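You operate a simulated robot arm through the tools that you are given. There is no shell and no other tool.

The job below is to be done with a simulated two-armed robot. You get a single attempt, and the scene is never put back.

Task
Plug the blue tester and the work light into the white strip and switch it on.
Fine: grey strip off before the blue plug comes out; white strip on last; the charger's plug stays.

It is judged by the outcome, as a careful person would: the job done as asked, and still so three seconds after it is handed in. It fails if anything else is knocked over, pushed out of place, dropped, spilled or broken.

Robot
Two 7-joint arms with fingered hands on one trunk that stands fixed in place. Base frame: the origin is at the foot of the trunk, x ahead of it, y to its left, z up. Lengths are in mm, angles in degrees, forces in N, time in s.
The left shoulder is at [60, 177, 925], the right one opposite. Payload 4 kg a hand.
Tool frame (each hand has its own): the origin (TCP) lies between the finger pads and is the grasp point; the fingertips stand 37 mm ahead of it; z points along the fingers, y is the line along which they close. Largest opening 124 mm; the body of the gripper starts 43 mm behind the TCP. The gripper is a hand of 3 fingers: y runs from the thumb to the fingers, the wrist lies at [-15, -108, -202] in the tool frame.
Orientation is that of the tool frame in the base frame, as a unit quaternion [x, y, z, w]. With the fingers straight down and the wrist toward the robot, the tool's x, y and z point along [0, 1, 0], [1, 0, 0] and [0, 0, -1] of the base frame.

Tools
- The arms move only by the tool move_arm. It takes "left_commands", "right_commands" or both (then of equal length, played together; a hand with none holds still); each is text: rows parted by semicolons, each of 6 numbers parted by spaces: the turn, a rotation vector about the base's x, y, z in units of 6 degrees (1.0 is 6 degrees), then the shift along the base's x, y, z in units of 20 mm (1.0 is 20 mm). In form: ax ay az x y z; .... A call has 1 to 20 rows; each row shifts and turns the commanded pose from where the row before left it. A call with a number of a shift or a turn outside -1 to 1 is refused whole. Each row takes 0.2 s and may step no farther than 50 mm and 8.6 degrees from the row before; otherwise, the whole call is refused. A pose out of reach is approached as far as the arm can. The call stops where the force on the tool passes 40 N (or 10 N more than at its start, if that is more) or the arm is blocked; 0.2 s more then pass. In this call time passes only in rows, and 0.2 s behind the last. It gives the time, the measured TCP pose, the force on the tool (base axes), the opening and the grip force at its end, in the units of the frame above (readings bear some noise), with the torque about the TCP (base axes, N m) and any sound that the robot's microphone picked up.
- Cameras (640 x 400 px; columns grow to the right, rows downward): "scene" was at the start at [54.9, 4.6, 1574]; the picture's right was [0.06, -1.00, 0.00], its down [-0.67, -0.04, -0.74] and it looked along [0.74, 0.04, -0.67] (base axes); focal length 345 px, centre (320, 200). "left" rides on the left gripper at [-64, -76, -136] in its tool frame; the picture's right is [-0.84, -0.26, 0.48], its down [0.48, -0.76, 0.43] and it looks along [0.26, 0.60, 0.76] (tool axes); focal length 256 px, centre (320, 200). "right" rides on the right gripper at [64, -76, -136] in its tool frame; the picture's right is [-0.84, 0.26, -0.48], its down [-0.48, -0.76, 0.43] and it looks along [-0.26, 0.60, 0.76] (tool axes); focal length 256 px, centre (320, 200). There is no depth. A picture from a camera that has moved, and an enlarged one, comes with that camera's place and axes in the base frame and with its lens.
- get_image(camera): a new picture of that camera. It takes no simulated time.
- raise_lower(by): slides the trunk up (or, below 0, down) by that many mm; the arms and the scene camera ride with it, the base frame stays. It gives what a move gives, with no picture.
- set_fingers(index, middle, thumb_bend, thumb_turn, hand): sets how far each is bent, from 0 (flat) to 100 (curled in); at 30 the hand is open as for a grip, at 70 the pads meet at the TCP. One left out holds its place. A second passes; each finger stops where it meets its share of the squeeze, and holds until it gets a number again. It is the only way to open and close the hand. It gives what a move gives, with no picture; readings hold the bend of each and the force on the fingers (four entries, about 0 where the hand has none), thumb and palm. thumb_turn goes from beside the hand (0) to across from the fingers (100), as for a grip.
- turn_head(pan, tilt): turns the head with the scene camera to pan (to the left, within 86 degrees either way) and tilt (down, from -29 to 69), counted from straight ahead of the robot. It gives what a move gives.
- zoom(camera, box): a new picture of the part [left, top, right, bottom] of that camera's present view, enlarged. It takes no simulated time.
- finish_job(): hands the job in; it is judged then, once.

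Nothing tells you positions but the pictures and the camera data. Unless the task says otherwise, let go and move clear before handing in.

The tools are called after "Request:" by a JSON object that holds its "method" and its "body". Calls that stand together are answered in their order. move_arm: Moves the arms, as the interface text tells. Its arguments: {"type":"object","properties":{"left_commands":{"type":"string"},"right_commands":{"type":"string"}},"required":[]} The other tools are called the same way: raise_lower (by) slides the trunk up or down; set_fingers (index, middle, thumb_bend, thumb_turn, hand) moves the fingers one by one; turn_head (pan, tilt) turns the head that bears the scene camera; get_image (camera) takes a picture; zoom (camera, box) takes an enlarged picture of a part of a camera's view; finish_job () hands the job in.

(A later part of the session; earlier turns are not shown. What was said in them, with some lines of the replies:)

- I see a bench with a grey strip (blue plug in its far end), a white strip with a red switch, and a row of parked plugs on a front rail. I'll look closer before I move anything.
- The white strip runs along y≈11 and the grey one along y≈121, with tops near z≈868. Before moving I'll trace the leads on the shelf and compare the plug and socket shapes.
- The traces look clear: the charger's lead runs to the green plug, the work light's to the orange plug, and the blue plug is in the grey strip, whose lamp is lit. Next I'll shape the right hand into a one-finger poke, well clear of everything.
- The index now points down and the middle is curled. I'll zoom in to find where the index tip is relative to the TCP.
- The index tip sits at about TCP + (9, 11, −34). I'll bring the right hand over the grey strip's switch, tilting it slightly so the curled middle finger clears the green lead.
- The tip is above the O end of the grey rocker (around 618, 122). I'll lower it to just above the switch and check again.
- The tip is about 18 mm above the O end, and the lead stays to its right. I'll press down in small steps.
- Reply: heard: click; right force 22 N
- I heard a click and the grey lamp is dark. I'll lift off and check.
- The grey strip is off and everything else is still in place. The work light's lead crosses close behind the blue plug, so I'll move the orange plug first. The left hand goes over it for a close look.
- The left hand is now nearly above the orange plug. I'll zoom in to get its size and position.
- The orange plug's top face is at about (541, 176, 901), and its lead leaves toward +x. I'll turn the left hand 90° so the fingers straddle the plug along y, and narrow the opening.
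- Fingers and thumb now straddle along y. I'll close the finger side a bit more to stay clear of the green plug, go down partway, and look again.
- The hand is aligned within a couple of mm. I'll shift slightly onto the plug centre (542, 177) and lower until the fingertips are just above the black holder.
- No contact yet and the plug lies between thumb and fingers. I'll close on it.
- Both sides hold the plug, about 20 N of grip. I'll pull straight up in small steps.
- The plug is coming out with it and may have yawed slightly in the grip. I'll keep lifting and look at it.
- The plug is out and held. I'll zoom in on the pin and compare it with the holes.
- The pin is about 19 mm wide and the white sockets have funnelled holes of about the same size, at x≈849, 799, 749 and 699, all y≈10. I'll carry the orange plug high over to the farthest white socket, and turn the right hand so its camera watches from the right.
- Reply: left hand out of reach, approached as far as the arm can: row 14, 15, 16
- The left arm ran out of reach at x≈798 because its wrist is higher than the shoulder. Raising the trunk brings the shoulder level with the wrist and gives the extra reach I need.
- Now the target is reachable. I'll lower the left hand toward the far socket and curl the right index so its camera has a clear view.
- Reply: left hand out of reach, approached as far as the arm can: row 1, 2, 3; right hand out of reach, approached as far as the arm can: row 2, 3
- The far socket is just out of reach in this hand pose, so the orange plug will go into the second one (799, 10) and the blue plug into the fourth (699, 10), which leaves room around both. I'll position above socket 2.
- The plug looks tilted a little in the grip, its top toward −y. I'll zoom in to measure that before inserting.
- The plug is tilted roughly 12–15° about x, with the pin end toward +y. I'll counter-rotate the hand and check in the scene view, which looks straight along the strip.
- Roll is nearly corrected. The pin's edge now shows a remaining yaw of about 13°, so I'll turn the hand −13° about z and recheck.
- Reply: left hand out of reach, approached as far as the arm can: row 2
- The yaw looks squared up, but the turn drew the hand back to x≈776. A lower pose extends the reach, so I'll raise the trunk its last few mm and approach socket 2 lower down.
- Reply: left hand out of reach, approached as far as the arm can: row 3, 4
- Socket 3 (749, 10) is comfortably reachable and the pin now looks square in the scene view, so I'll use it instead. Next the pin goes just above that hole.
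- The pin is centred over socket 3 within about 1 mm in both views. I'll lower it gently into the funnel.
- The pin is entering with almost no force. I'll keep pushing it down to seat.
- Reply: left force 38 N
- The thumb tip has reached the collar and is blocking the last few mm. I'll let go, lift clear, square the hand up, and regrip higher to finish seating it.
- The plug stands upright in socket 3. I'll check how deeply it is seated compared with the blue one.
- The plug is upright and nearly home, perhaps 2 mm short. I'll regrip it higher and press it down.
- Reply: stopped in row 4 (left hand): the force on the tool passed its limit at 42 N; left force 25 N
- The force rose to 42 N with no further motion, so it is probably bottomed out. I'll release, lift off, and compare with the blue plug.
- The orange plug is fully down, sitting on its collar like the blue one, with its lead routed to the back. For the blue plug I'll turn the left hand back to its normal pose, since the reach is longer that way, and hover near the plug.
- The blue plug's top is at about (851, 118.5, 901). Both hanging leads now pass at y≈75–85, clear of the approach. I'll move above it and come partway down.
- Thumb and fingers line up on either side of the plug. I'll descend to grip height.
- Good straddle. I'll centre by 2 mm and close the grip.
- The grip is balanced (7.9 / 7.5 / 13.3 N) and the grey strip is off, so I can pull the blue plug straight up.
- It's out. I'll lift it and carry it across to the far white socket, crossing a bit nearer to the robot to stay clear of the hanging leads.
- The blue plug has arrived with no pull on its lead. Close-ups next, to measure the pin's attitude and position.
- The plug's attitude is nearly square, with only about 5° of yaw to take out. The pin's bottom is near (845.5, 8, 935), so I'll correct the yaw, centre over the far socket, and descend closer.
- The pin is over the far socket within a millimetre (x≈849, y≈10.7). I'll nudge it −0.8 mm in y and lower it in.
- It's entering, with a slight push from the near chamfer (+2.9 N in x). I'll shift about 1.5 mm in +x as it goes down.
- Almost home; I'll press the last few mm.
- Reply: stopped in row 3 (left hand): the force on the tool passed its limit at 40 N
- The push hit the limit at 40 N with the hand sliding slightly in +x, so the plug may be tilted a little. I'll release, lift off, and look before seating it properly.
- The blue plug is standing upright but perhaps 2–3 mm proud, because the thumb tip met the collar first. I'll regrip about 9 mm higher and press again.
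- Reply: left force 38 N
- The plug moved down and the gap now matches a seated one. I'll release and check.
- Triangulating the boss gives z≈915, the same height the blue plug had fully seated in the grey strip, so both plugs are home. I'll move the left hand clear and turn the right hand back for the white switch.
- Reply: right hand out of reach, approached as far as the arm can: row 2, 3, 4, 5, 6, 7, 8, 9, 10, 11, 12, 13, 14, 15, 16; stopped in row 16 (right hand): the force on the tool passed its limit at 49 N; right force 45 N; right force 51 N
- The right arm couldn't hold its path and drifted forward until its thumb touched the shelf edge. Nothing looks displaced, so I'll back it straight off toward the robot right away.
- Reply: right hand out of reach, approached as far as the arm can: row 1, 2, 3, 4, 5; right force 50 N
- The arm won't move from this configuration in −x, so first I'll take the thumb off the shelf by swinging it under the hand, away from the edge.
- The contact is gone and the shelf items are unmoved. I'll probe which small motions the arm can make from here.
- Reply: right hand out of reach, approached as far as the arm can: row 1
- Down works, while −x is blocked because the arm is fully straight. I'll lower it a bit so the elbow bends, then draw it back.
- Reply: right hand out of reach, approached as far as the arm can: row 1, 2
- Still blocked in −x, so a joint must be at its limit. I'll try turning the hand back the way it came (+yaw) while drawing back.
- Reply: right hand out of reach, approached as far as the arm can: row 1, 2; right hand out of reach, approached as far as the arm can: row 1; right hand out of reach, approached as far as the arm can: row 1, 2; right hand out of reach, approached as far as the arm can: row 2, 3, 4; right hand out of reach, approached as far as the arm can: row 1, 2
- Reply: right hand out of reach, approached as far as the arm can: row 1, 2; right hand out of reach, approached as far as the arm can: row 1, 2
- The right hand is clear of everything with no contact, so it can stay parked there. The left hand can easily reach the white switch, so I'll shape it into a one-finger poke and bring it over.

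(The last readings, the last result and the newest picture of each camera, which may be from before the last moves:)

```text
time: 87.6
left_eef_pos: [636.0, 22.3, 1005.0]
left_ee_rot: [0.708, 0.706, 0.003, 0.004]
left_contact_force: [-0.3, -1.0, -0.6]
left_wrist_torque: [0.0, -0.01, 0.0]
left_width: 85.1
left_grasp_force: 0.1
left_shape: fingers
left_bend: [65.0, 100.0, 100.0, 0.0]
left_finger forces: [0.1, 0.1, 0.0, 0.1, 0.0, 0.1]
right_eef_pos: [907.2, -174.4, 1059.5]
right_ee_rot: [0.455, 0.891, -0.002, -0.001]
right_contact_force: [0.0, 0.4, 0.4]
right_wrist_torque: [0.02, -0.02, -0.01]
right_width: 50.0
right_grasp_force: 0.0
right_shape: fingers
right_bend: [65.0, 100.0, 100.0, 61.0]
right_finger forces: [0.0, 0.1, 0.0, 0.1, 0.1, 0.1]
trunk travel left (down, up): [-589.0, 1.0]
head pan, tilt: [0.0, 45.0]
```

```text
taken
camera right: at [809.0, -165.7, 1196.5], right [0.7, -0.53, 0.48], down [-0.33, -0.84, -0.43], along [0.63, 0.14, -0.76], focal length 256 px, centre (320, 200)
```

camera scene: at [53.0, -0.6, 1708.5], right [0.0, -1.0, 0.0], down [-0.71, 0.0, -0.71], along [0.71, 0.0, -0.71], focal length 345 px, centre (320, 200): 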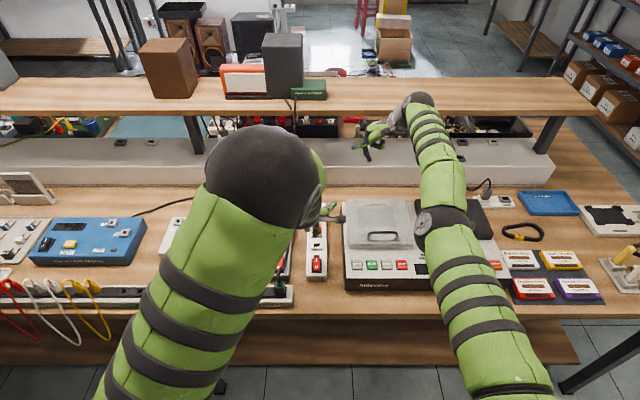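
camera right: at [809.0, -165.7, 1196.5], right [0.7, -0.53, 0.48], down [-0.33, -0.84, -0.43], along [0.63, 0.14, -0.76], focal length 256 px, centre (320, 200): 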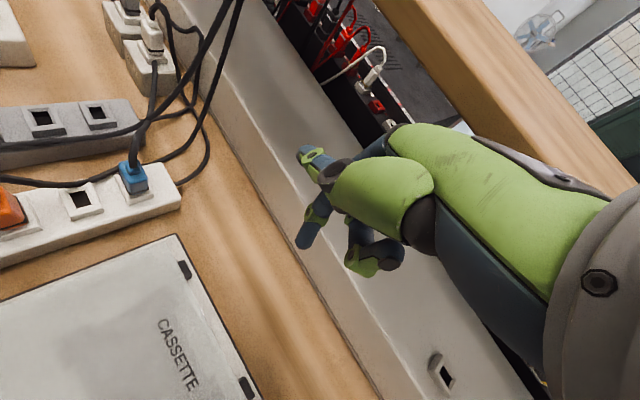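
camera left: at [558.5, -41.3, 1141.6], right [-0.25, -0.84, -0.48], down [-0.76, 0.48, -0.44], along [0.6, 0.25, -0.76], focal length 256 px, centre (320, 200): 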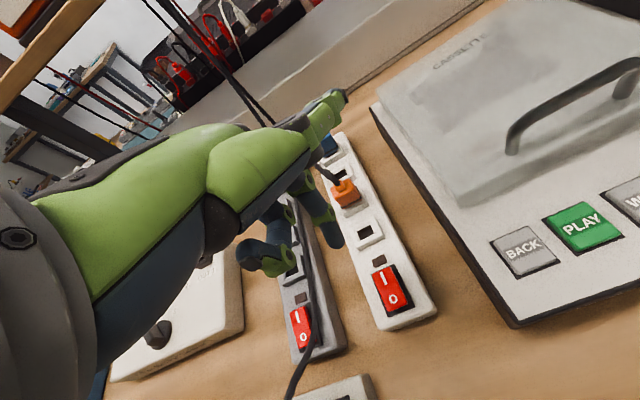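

Request:
{"method": "zoom", "body": {"camera": "left", "box": [310, 180, 450, 340]}}

Request:
{"method": "zoom", "body": {"camera": "scene", "box": [295, 210, 345, 290]}}

```text
2.50 times, centred on (380, 260) of left
camera zoom: at [558.5, -41.3, 1141.6], right [-0.25, -0.84, -0.48], down [-0.76, 0.48, -0.44], along [0.6, 0.25, -0.76], focal length 640 px, centre (170, 50)
```

zoom: 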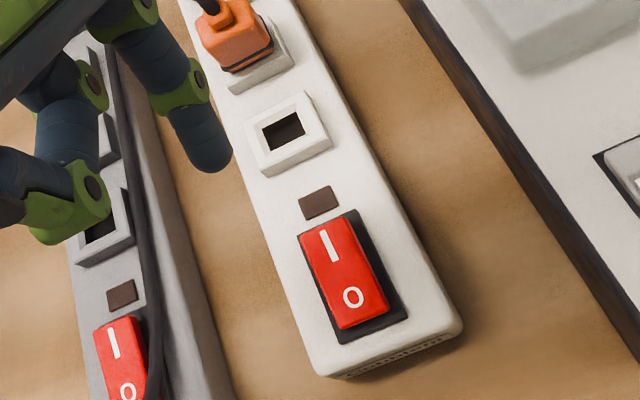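

```text
5.00 times, centred on (320, 250) of scene
camera zoom: at [53.0, -0.6, 1708.5], right [0.0, -1.0, 0.0], down [-0.71, 0.0, -0.71], along [0.71, 0.0, -0.71], focal length 1724 px, centre (320, -50)
```

zoom: 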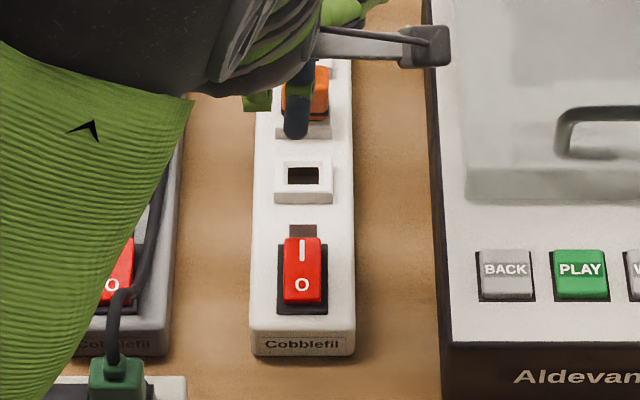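

The I mark is at (641, 10, 871) and the fingertip is at about (647, 12, 971). I'll centre it and come down to just above the I end.

Request:
{"method": "move_arm", "body": {"left_commands": "0 0 0 -0.1 -0.07 -0.95; 0 0 0 -0.05 0 -0.95; 0 0 0 0 0 -0.95; 0 0 0 0 0 -0.95"}}

Request:
{"method": "zoom", "body": {"camera": "left", "box": [250, 170, 430, 350]}}

Request:
{"method": "zoom", "body": {"camera": "scene", "box": [295, 210, 345, 290]}}

```text
time: 88.6
left_eef_pos: [633.4, 19.2, 928.5]
left_ee_rot: [0.707, 0.707, 0.002, 0.003]
left_contact_force: [0.0, -0.4, 0.0]
left_wrist_torque: [-0.01, -0.01, 0.01]
left_width: 85.4
left_grasp_force: 0.1
left_shape: fingers
left_bend: [65.0, 100.0, 100.0, 0.0]
left_finger forces: [0.1, 0.1, 0.1, 0.0, 0.1, 0.0]
right_eef_pos: [908.6, -172.7, 1059.1]
right_ee_rot: [0.454, 0.891, -0.002, -0.002]
right_contact_force: [-0.1, -0.9, -0.6]
right_wrist_torque: [-0.01, -0.01, 0.0]
right_width: 50.1
right_grasp_force: 0.0
right_shape: fingers
right_bend: [65.0, 100.0, 100.0, 61.0]
right_finger forces: [0.0, 0.0, 0.0, 0.1, 0.0, 0.0]
trunk travel left (down, up): [-589.0, 1.0]
head pan, tilt: [0.0, 45.0]
```

```text
2.22 times, centred on (340, 260) of left
camera zoom: at [555.5, -43.1, 1065.1], right [-0.25, -0.84, -0.48], down [-0.76, 0.48, -0.44], along [0.6, 0.25, -0.76], focal length 569 px, centre (276, 67)
```

zoom: 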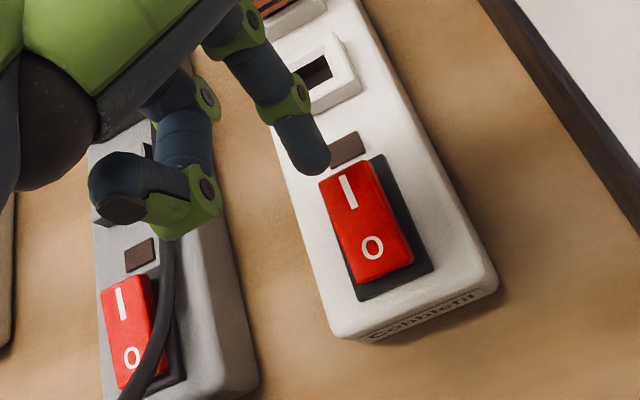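

```text
5.00 times, centred on (320, 250) of scene
camera zoom: at [53.2, -0.1, 1708.5], right [0.0, -1.0, 0.0], down [-0.71, 0.0, -0.71], along [0.71, 0.0, -0.71], focal length 1724 px, centre (320, -50)
```

zoom: 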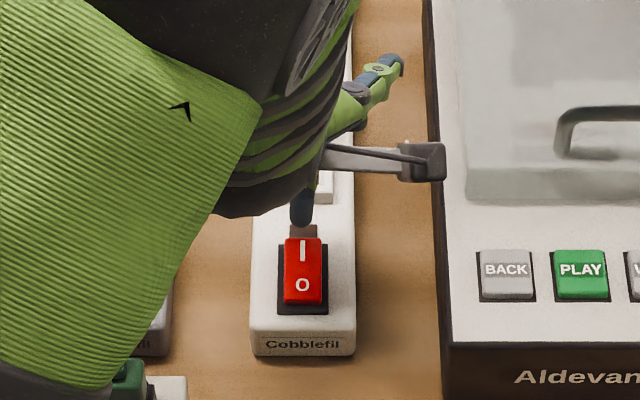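

The fingertip is right above the I end. I'll press down in small steps.

Request:
{"method": "move_arm", "body": {"left_commands": "0 0 0 -0.03 0.03 -0.5; 0 0 0 0 0 -0.4; 0 0 0 0 0 -0.2; 0 0 0 0 0 -0.2"}}

Request:
{"method": "zoom", "body": {"camera": "left", "box": [250, 170, 430, 350]}}

```text
time: 89.6
left_eef_pos: [633.7, 21.3, 905.2]
left_ee_rot: [0.707, 0.707, 0.004, 0.006]
left_contact_force: [2.6, 0.4, 15.8]
left_wrist_torque: [-0.16, -0.33, 0.0]
left_width: 86.1
left_grasp_force: 7.6
left_shape: fingers
left_bend: [65.0, 100.0, 100.0, 0.0]
left_finger forces: [15.8, 0.0, 0.1, 0.1, 0.1, 0.1]
right_eef_pos: [906.9, -172.0, 1060.5]
right_ee_rot: [0.455, 0.891, -0.001, -0.002]
right_contact_force: [0.3, 0.4, 0.3]
right_wrist_torque: [-0.01, -0.04, -0.03]
right_width: 49.8
right_grasp_force: 0.0
right_shape: fingers
right_bend: [65.0, 100.0, 100.0, 61.0]
right_finger forces: [0.0, 0.0, 0.0, 0.0, 0.1, 0.1]
trunk travel left (down, up): [-589.0, 1.0]
head pan, tilt: [0.0, 45.0]
heard: click
```

```text
2.22 times, centred on (340, 260) of left
camera zoom: at [555.1, -42.2, 1041.5], right [-0.25, -0.84, -0.48], down [-0.75, 0.48, -0.45], along [0.61, 0.25, -0.75], focal length 569 px, centre (276, 67)
```

zoom: 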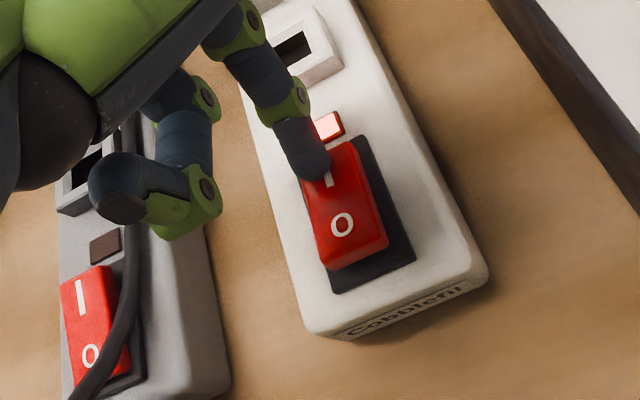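

There was a click and the white strip's lamp is lit. I'll lift off, move the left hand clear, and check the whole scene.

Request:
{"method": "move_arm", "body": {"left_commands": "0 0 0 0 0 0.8; 0 0 0 0 0 1; 0 0 0 0 0 1; 0 0 0 0 0 1; 0 0 0 0 0 1; 0 0 0 0 0.5 1; 0 0 0 0 0.9 0.8; 0 0 0 0 0.9 0.5; 0 0 0 0 0.9 0.3; 0 0 0 0 0.9 0; 0 0 0 0 0.9 0; 0 0 0 0 0.9 0; 0 0 0 0 0.9 0; 0 0 0 0 0.9 0; 0 0 0 0 0.9 0; 0 0 0 0 0.9 0; 0 0 0 0 0.9 0; 0 0 0 0 0.9 0"}}

Request:
{"method": "get_image", "body": {"camera": "scene"}}

Request:
{"method": "zoom", "body": {"camera": "scene", "box": [240, 170, 360, 310]}}

Request:
{"method": "zoom", "body": {"camera": "scene", "box": [120, 20, 420, 180]}}

Request:
{"method": "zoom", "body": {"camera": "scene", "box": [0, 190, 300, 340]}}

Request:
{"method": "get_image", "body": {"camera": "right"}}

```text
time: 93.4
left_eef_pos: [632.1, 247.3, 1050.6]
left_ee_rot: [0.708, 0.706, 0.003, 0.005]
left_contact_force: [0.6, 0.0, 0.7]
left_wrist_torque: [-0.02, 0.02, 0.01]
left_width: 85.2
left_grasp_force: 0.1
left_shape: fingers
left_bend: [65.0, 100.0, 100.0, 0.0]
left_finger forces: [0.0, 0.0, 0.0, 0.1, 0.0, 0.0]
right_eef_pos: [906.2, -172.0, 1060.0]
right_ee_rot: [0.455, 0.891, -0.002, -0.002]
right_contact_force: [-0.3, 0.8, 0.4]
right_wrist_torque: [-0.01, 0.03, 0.01]
right_width: 49.9
right_grasp_force: 0.1
right_shape: fingers
right_bend: [65.0, 100.0, 100.0, 61.0]
right_finger forces: [0.0, 0.0, 0.1, 0.0, 0.0, 0.1]
trunk travel left (down, up): [-589.0, 1.0]
head pan, tilt: [0.0, 45.0]
```

```text
taken
camera scene: at [52.8, 0.5, 1708.5], right [0.0, -1.0, 0.0], down [-0.71, 0.0, -0.71], along [0.71, 0.0, -0.71], focal length 345 px, centre (320, 200)
```

scene: 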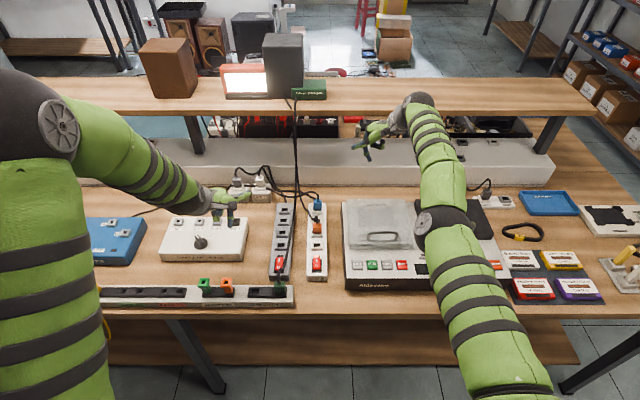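

```text
2.86 times, centred on (300, 240) of scene
camera zoom: at [52.8, 0.5, 1708.5], right [0.0, -1.0, 0.0], down [-0.71, 0.0, -0.71], along [0.71, 0.0, -0.71], focal length 985 px, centre (377, 86)
```

zoom: 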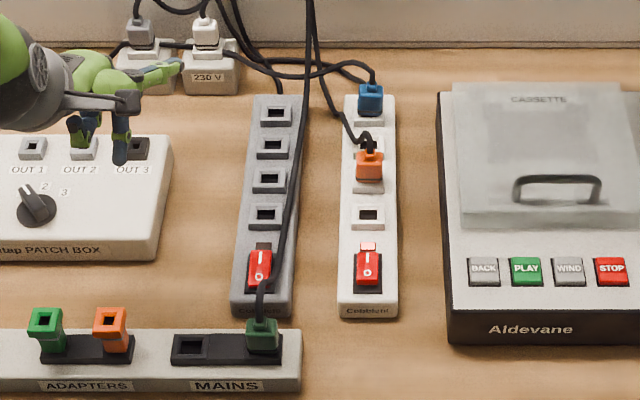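

```text
2.13 times, centred on (270, 100) of scene
camera zoom: at [52.8, 0.5, 1708.5], right [0.0, -1.0, 0.0], down [-0.71, 0.0, -0.71], along [0.71, 0.0, -0.71], focal length 736 px, centre (427, 413)
```

zoom: 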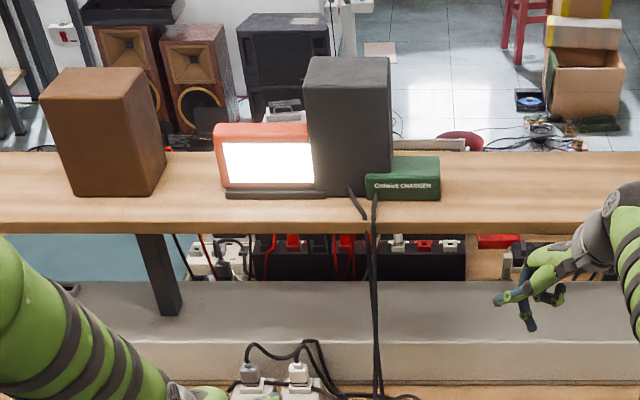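

```text
2.13 times, centred on (150, 265) of scene
camera zoom: at [52.8, 0.5, 1708.5], right [0.0, -1.0, 0.0], down [-0.71, 0.0, -0.71], along [0.71, 0.0, -0.71], focal length 736 px, centre (683, 61)
```

zoom: 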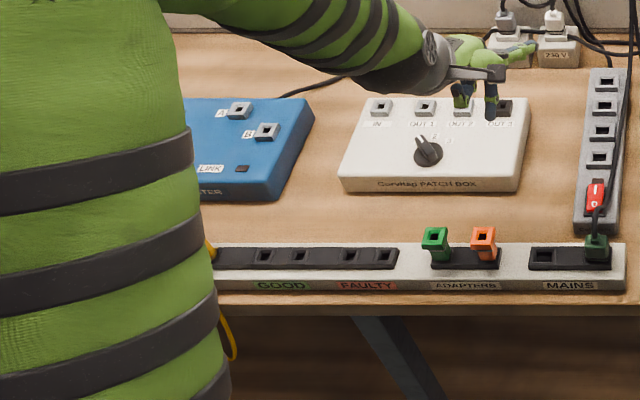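

```text
taken
camera right: at [808.9, -164.8, 1196.8], right [0.7, -0.53, 0.48], down [-0.33, -0.84, -0.43], along [0.63, 0.14, -0.76], focal length 256 px, centre (320, 200)
```

right: 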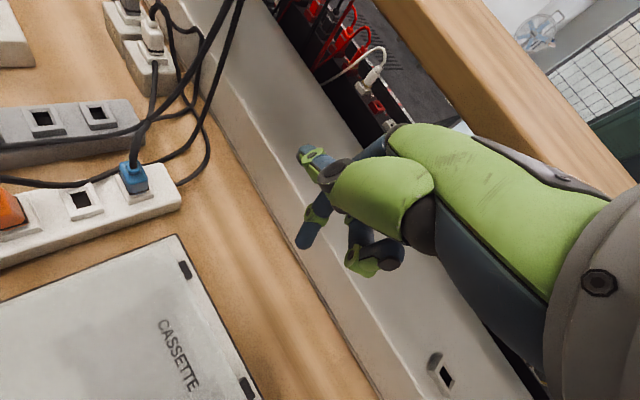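

The work light is glowing and the white strip's lamp is lit. I'll check whether the tester also shows power, and whether the charger is where it was.

Request:
{"method": "get_image", "body": {"camera": "left"}}

Request:
{"method": "move_arm", "body": {"left_commands": "0 0 0 0 0.9 0.3; 0 0 0 0 0.9 0.3; 0 0 0 0 0.9 0.3; 0 0 0 0 0.9 0.3; 0 0 0 0 0.9 0.3; 0 0 0 0 0.9 0.3"}}

Request:
{"method": "get_image", "body": {"camera": "left"}}

Request:
{"method": "get_image", "body": {"camera": "scene"}}

```text
taken
camera left: at [554.3, 184.3, 1187.4], right [-0.25, -0.84, -0.48], down [-0.76, 0.48, -0.44], along [0.6, 0.25, -0.76], focal length 256 px, centre (320, 200)
```

left: 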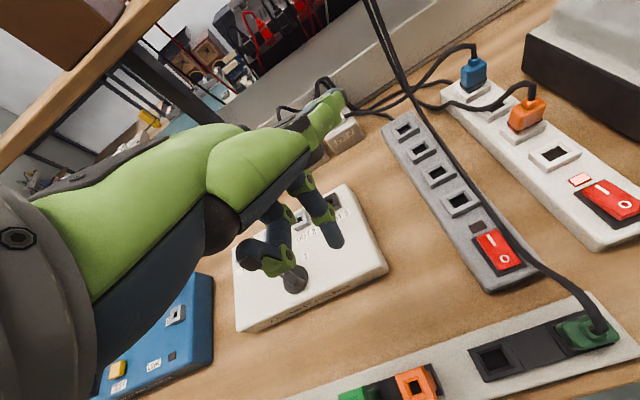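

```text
time: 94.8
left_eef_pos: [632.5, 356.1, 1087.3]
left_ee_rot: [0.707, 0.707, 0.003, 0.004]
left_contact_force: [0.3, -0.1, 1.0]
left_wrist_torque: [-0.01, 0.0, -0.02]
left_width: 85.3
left_grasp_force: 0.1
left_shape: fingers
left_bend: [65.0, 100.0, 100.0, 0.0]
left_finger forces: [0.0, 0.0, 0.1, 0.0, 0.0, 0.1]
right_eef_pos: [907.4, -172.7, 1061.0]
right_ee_rot: [0.454, 0.891, -0.003, -0.002]
right_contact_force: [0.0, -0.1, 0.2]
right_wrist_torque: [0.0, -0.04, 0.03]
right_width: 50.1
right_grasp_force: 0.0
right_shape: fingers
right_bend: [65.0, 100.0, 100.0, 61.0]
right_finger forces: [0.0, 0.0, 0.1, 0.0, 0.0, 0.0]
trunk travel left (down, up): [-589.0, 1.0]
head pan, tilt: [0.0, 45.0]
```

```text
taken
camera left: at [554.0, 293.3, 1224.2], right [-0.25, -0.84, -0.48], down [-0.76, 0.48, -0.44], along [0.6, 0.25, -0.76], focal length 256 px, centre (320, 200)
```

left: 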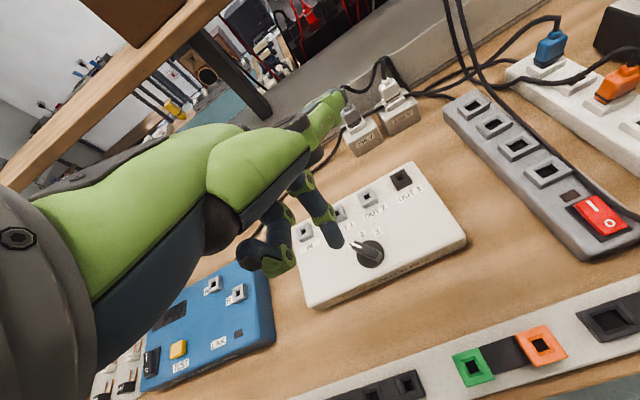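

```text
taken
camera scene: at [52.6, 0.5, 1708.5], right [0.0, -1.0, 0.0], down [-0.71, 0.0, -0.71], along [0.71, 0.0, -0.71], focal length 345 px, centre (320, 200)
```

scene: 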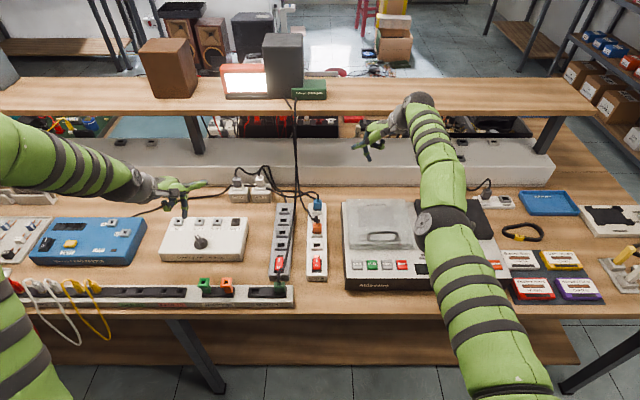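

The tester's own switch is off and its display was dark from the start, so I'll judge the blue plug by how it sits. A final close look at both plugs.

Request:
{"method": "zoom", "body": {"camera": "left", "box": [500, 10, 640, 110]}}

Request:
{"method": "zoom", "body": {"camera": "scene", "box": [305, 190, 335, 245]}}

Request:
{"method": "zoom", "body": {"camera": "right", "box": [0, 140, 190, 260]}}

Request:
{"method": "zoom", "body": {"camera": "right", "box": [105, 150, 165, 210]}}

Request:
{"method": "zoom", "body": {"camera": "scene", "box": [20, 200, 160, 280]}}

```text
4.00 times, centred on (570, 60) of left
camera zoom: at [554.0, 293.3, 1224.2], right [-0.25, -0.84, -0.48], down [-0.76, 0.48, -0.44], along [0.6, 0.25, -0.76], focal length 1024 px, centre (-680, 760)
```

zoom: 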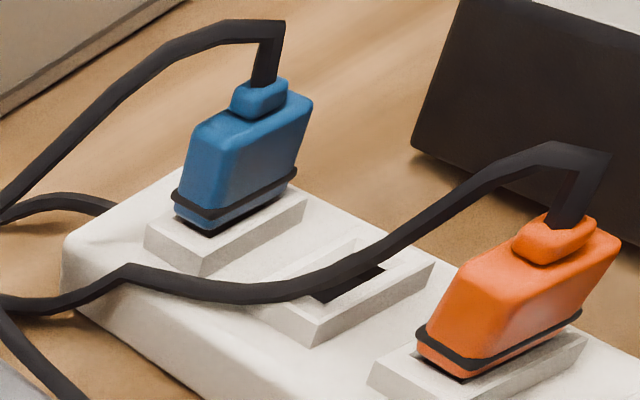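

```text
7.27 times, centred on (320, 218) of scene
camera zoom: at [52.6, 0.5, 1708.5], right [0.0, -1.0, 0.0], down [-0.71, 0.0, -0.71], along [0.71, 0.0, -0.71], focal length 2508 px, centre (320, 73)
```

zoom: 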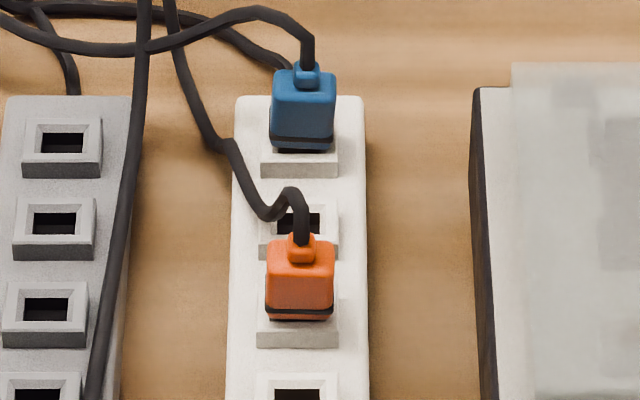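

```text
3.33 times, centred on (95, 200) of right
camera zoom: at [808.7, -164.9, 1196.9], right [0.7, -0.53, 0.48], down [-0.33, -0.84, -0.43], along [0.63, 0.14, -0.76], focal length 853 px, centre (1070, 200)
```

zoom: 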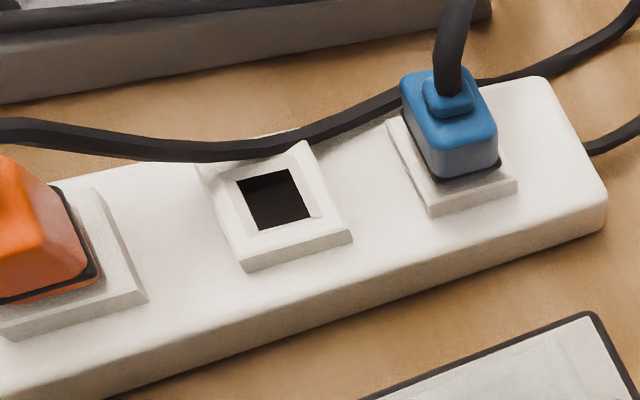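

```text
6.67 times, centred on (135, 180) of right
camera zoom: at [808.7, -164.9, 1196.9], right [0.7, -0.53, 0.48], down [-0.33, -0.84, -0.43], along [0.63, 0.14, -0.76], focal length 1707 px, centre (1553, 333)
```

zoom: 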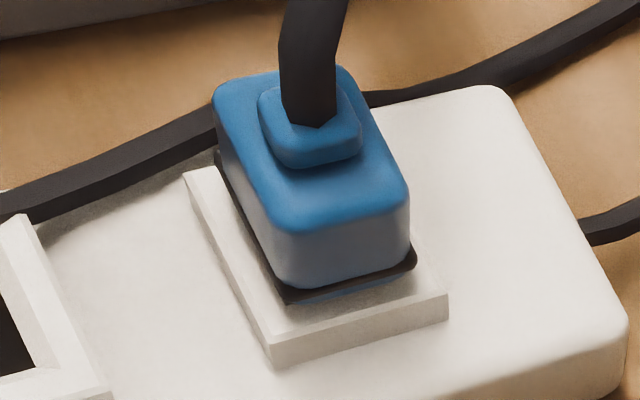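

```text
4.57 times, centred on (90, 240) of scene
camera zoom: at [52.6, 0.5, 1708.5], right [0.0, -1.0, 0.0], down [-0.71, 0.0, -0.71], along [0.71, 0.0, -0.71], focal length 1576 px, centre (1371, 17)
```

zoom: 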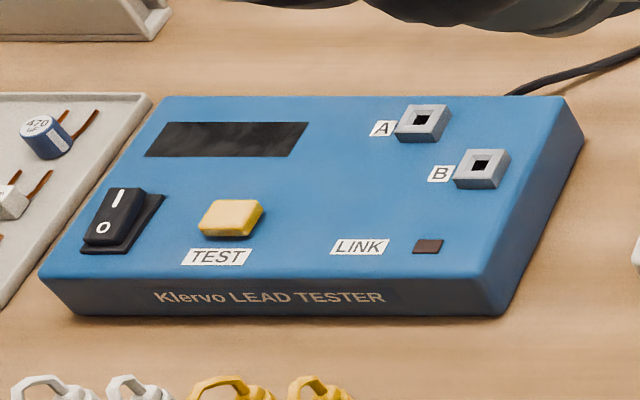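

Both plugs sit squarely on their collars: the blue one is at least as deep as the orange one, and the orange one is already lighting the work light. The white strip is on, the grey strip is off, the charger's green plug is still in place, and both hands are clear, so I'm handing in.

Request:
{"method": "finish_job", "body": {}}

```text
The job is handed in.
```

I've handed in the job: the blue tester and the work light are both plugged into the white strip, and the strip is on.

- **Order:** I switched the grey strip off first. The orange work-light plug then moved into the white strip's third socket from the switch end's opposite side, and the blue plug into its far socket. The white strip went on last.
- **Work light:** it is glowing, so its plug has power.
- **Tester:** I couldn't see proof of power, because its own switch is off and its display was dark from the start. Its plug sits at least as deep as the working orange one.
- **Charger:** its green plug never left its place.

**Shelf contact:** while I was turning the right arm, it drifted forward and its thumb pressed against the shelf edge at up to about 49 N. I saw nothing on the shelf move. The arm then wouldn't draw back, so it is parked in front of the shelf, touching nothing. I used the left hand for the final switch instead.
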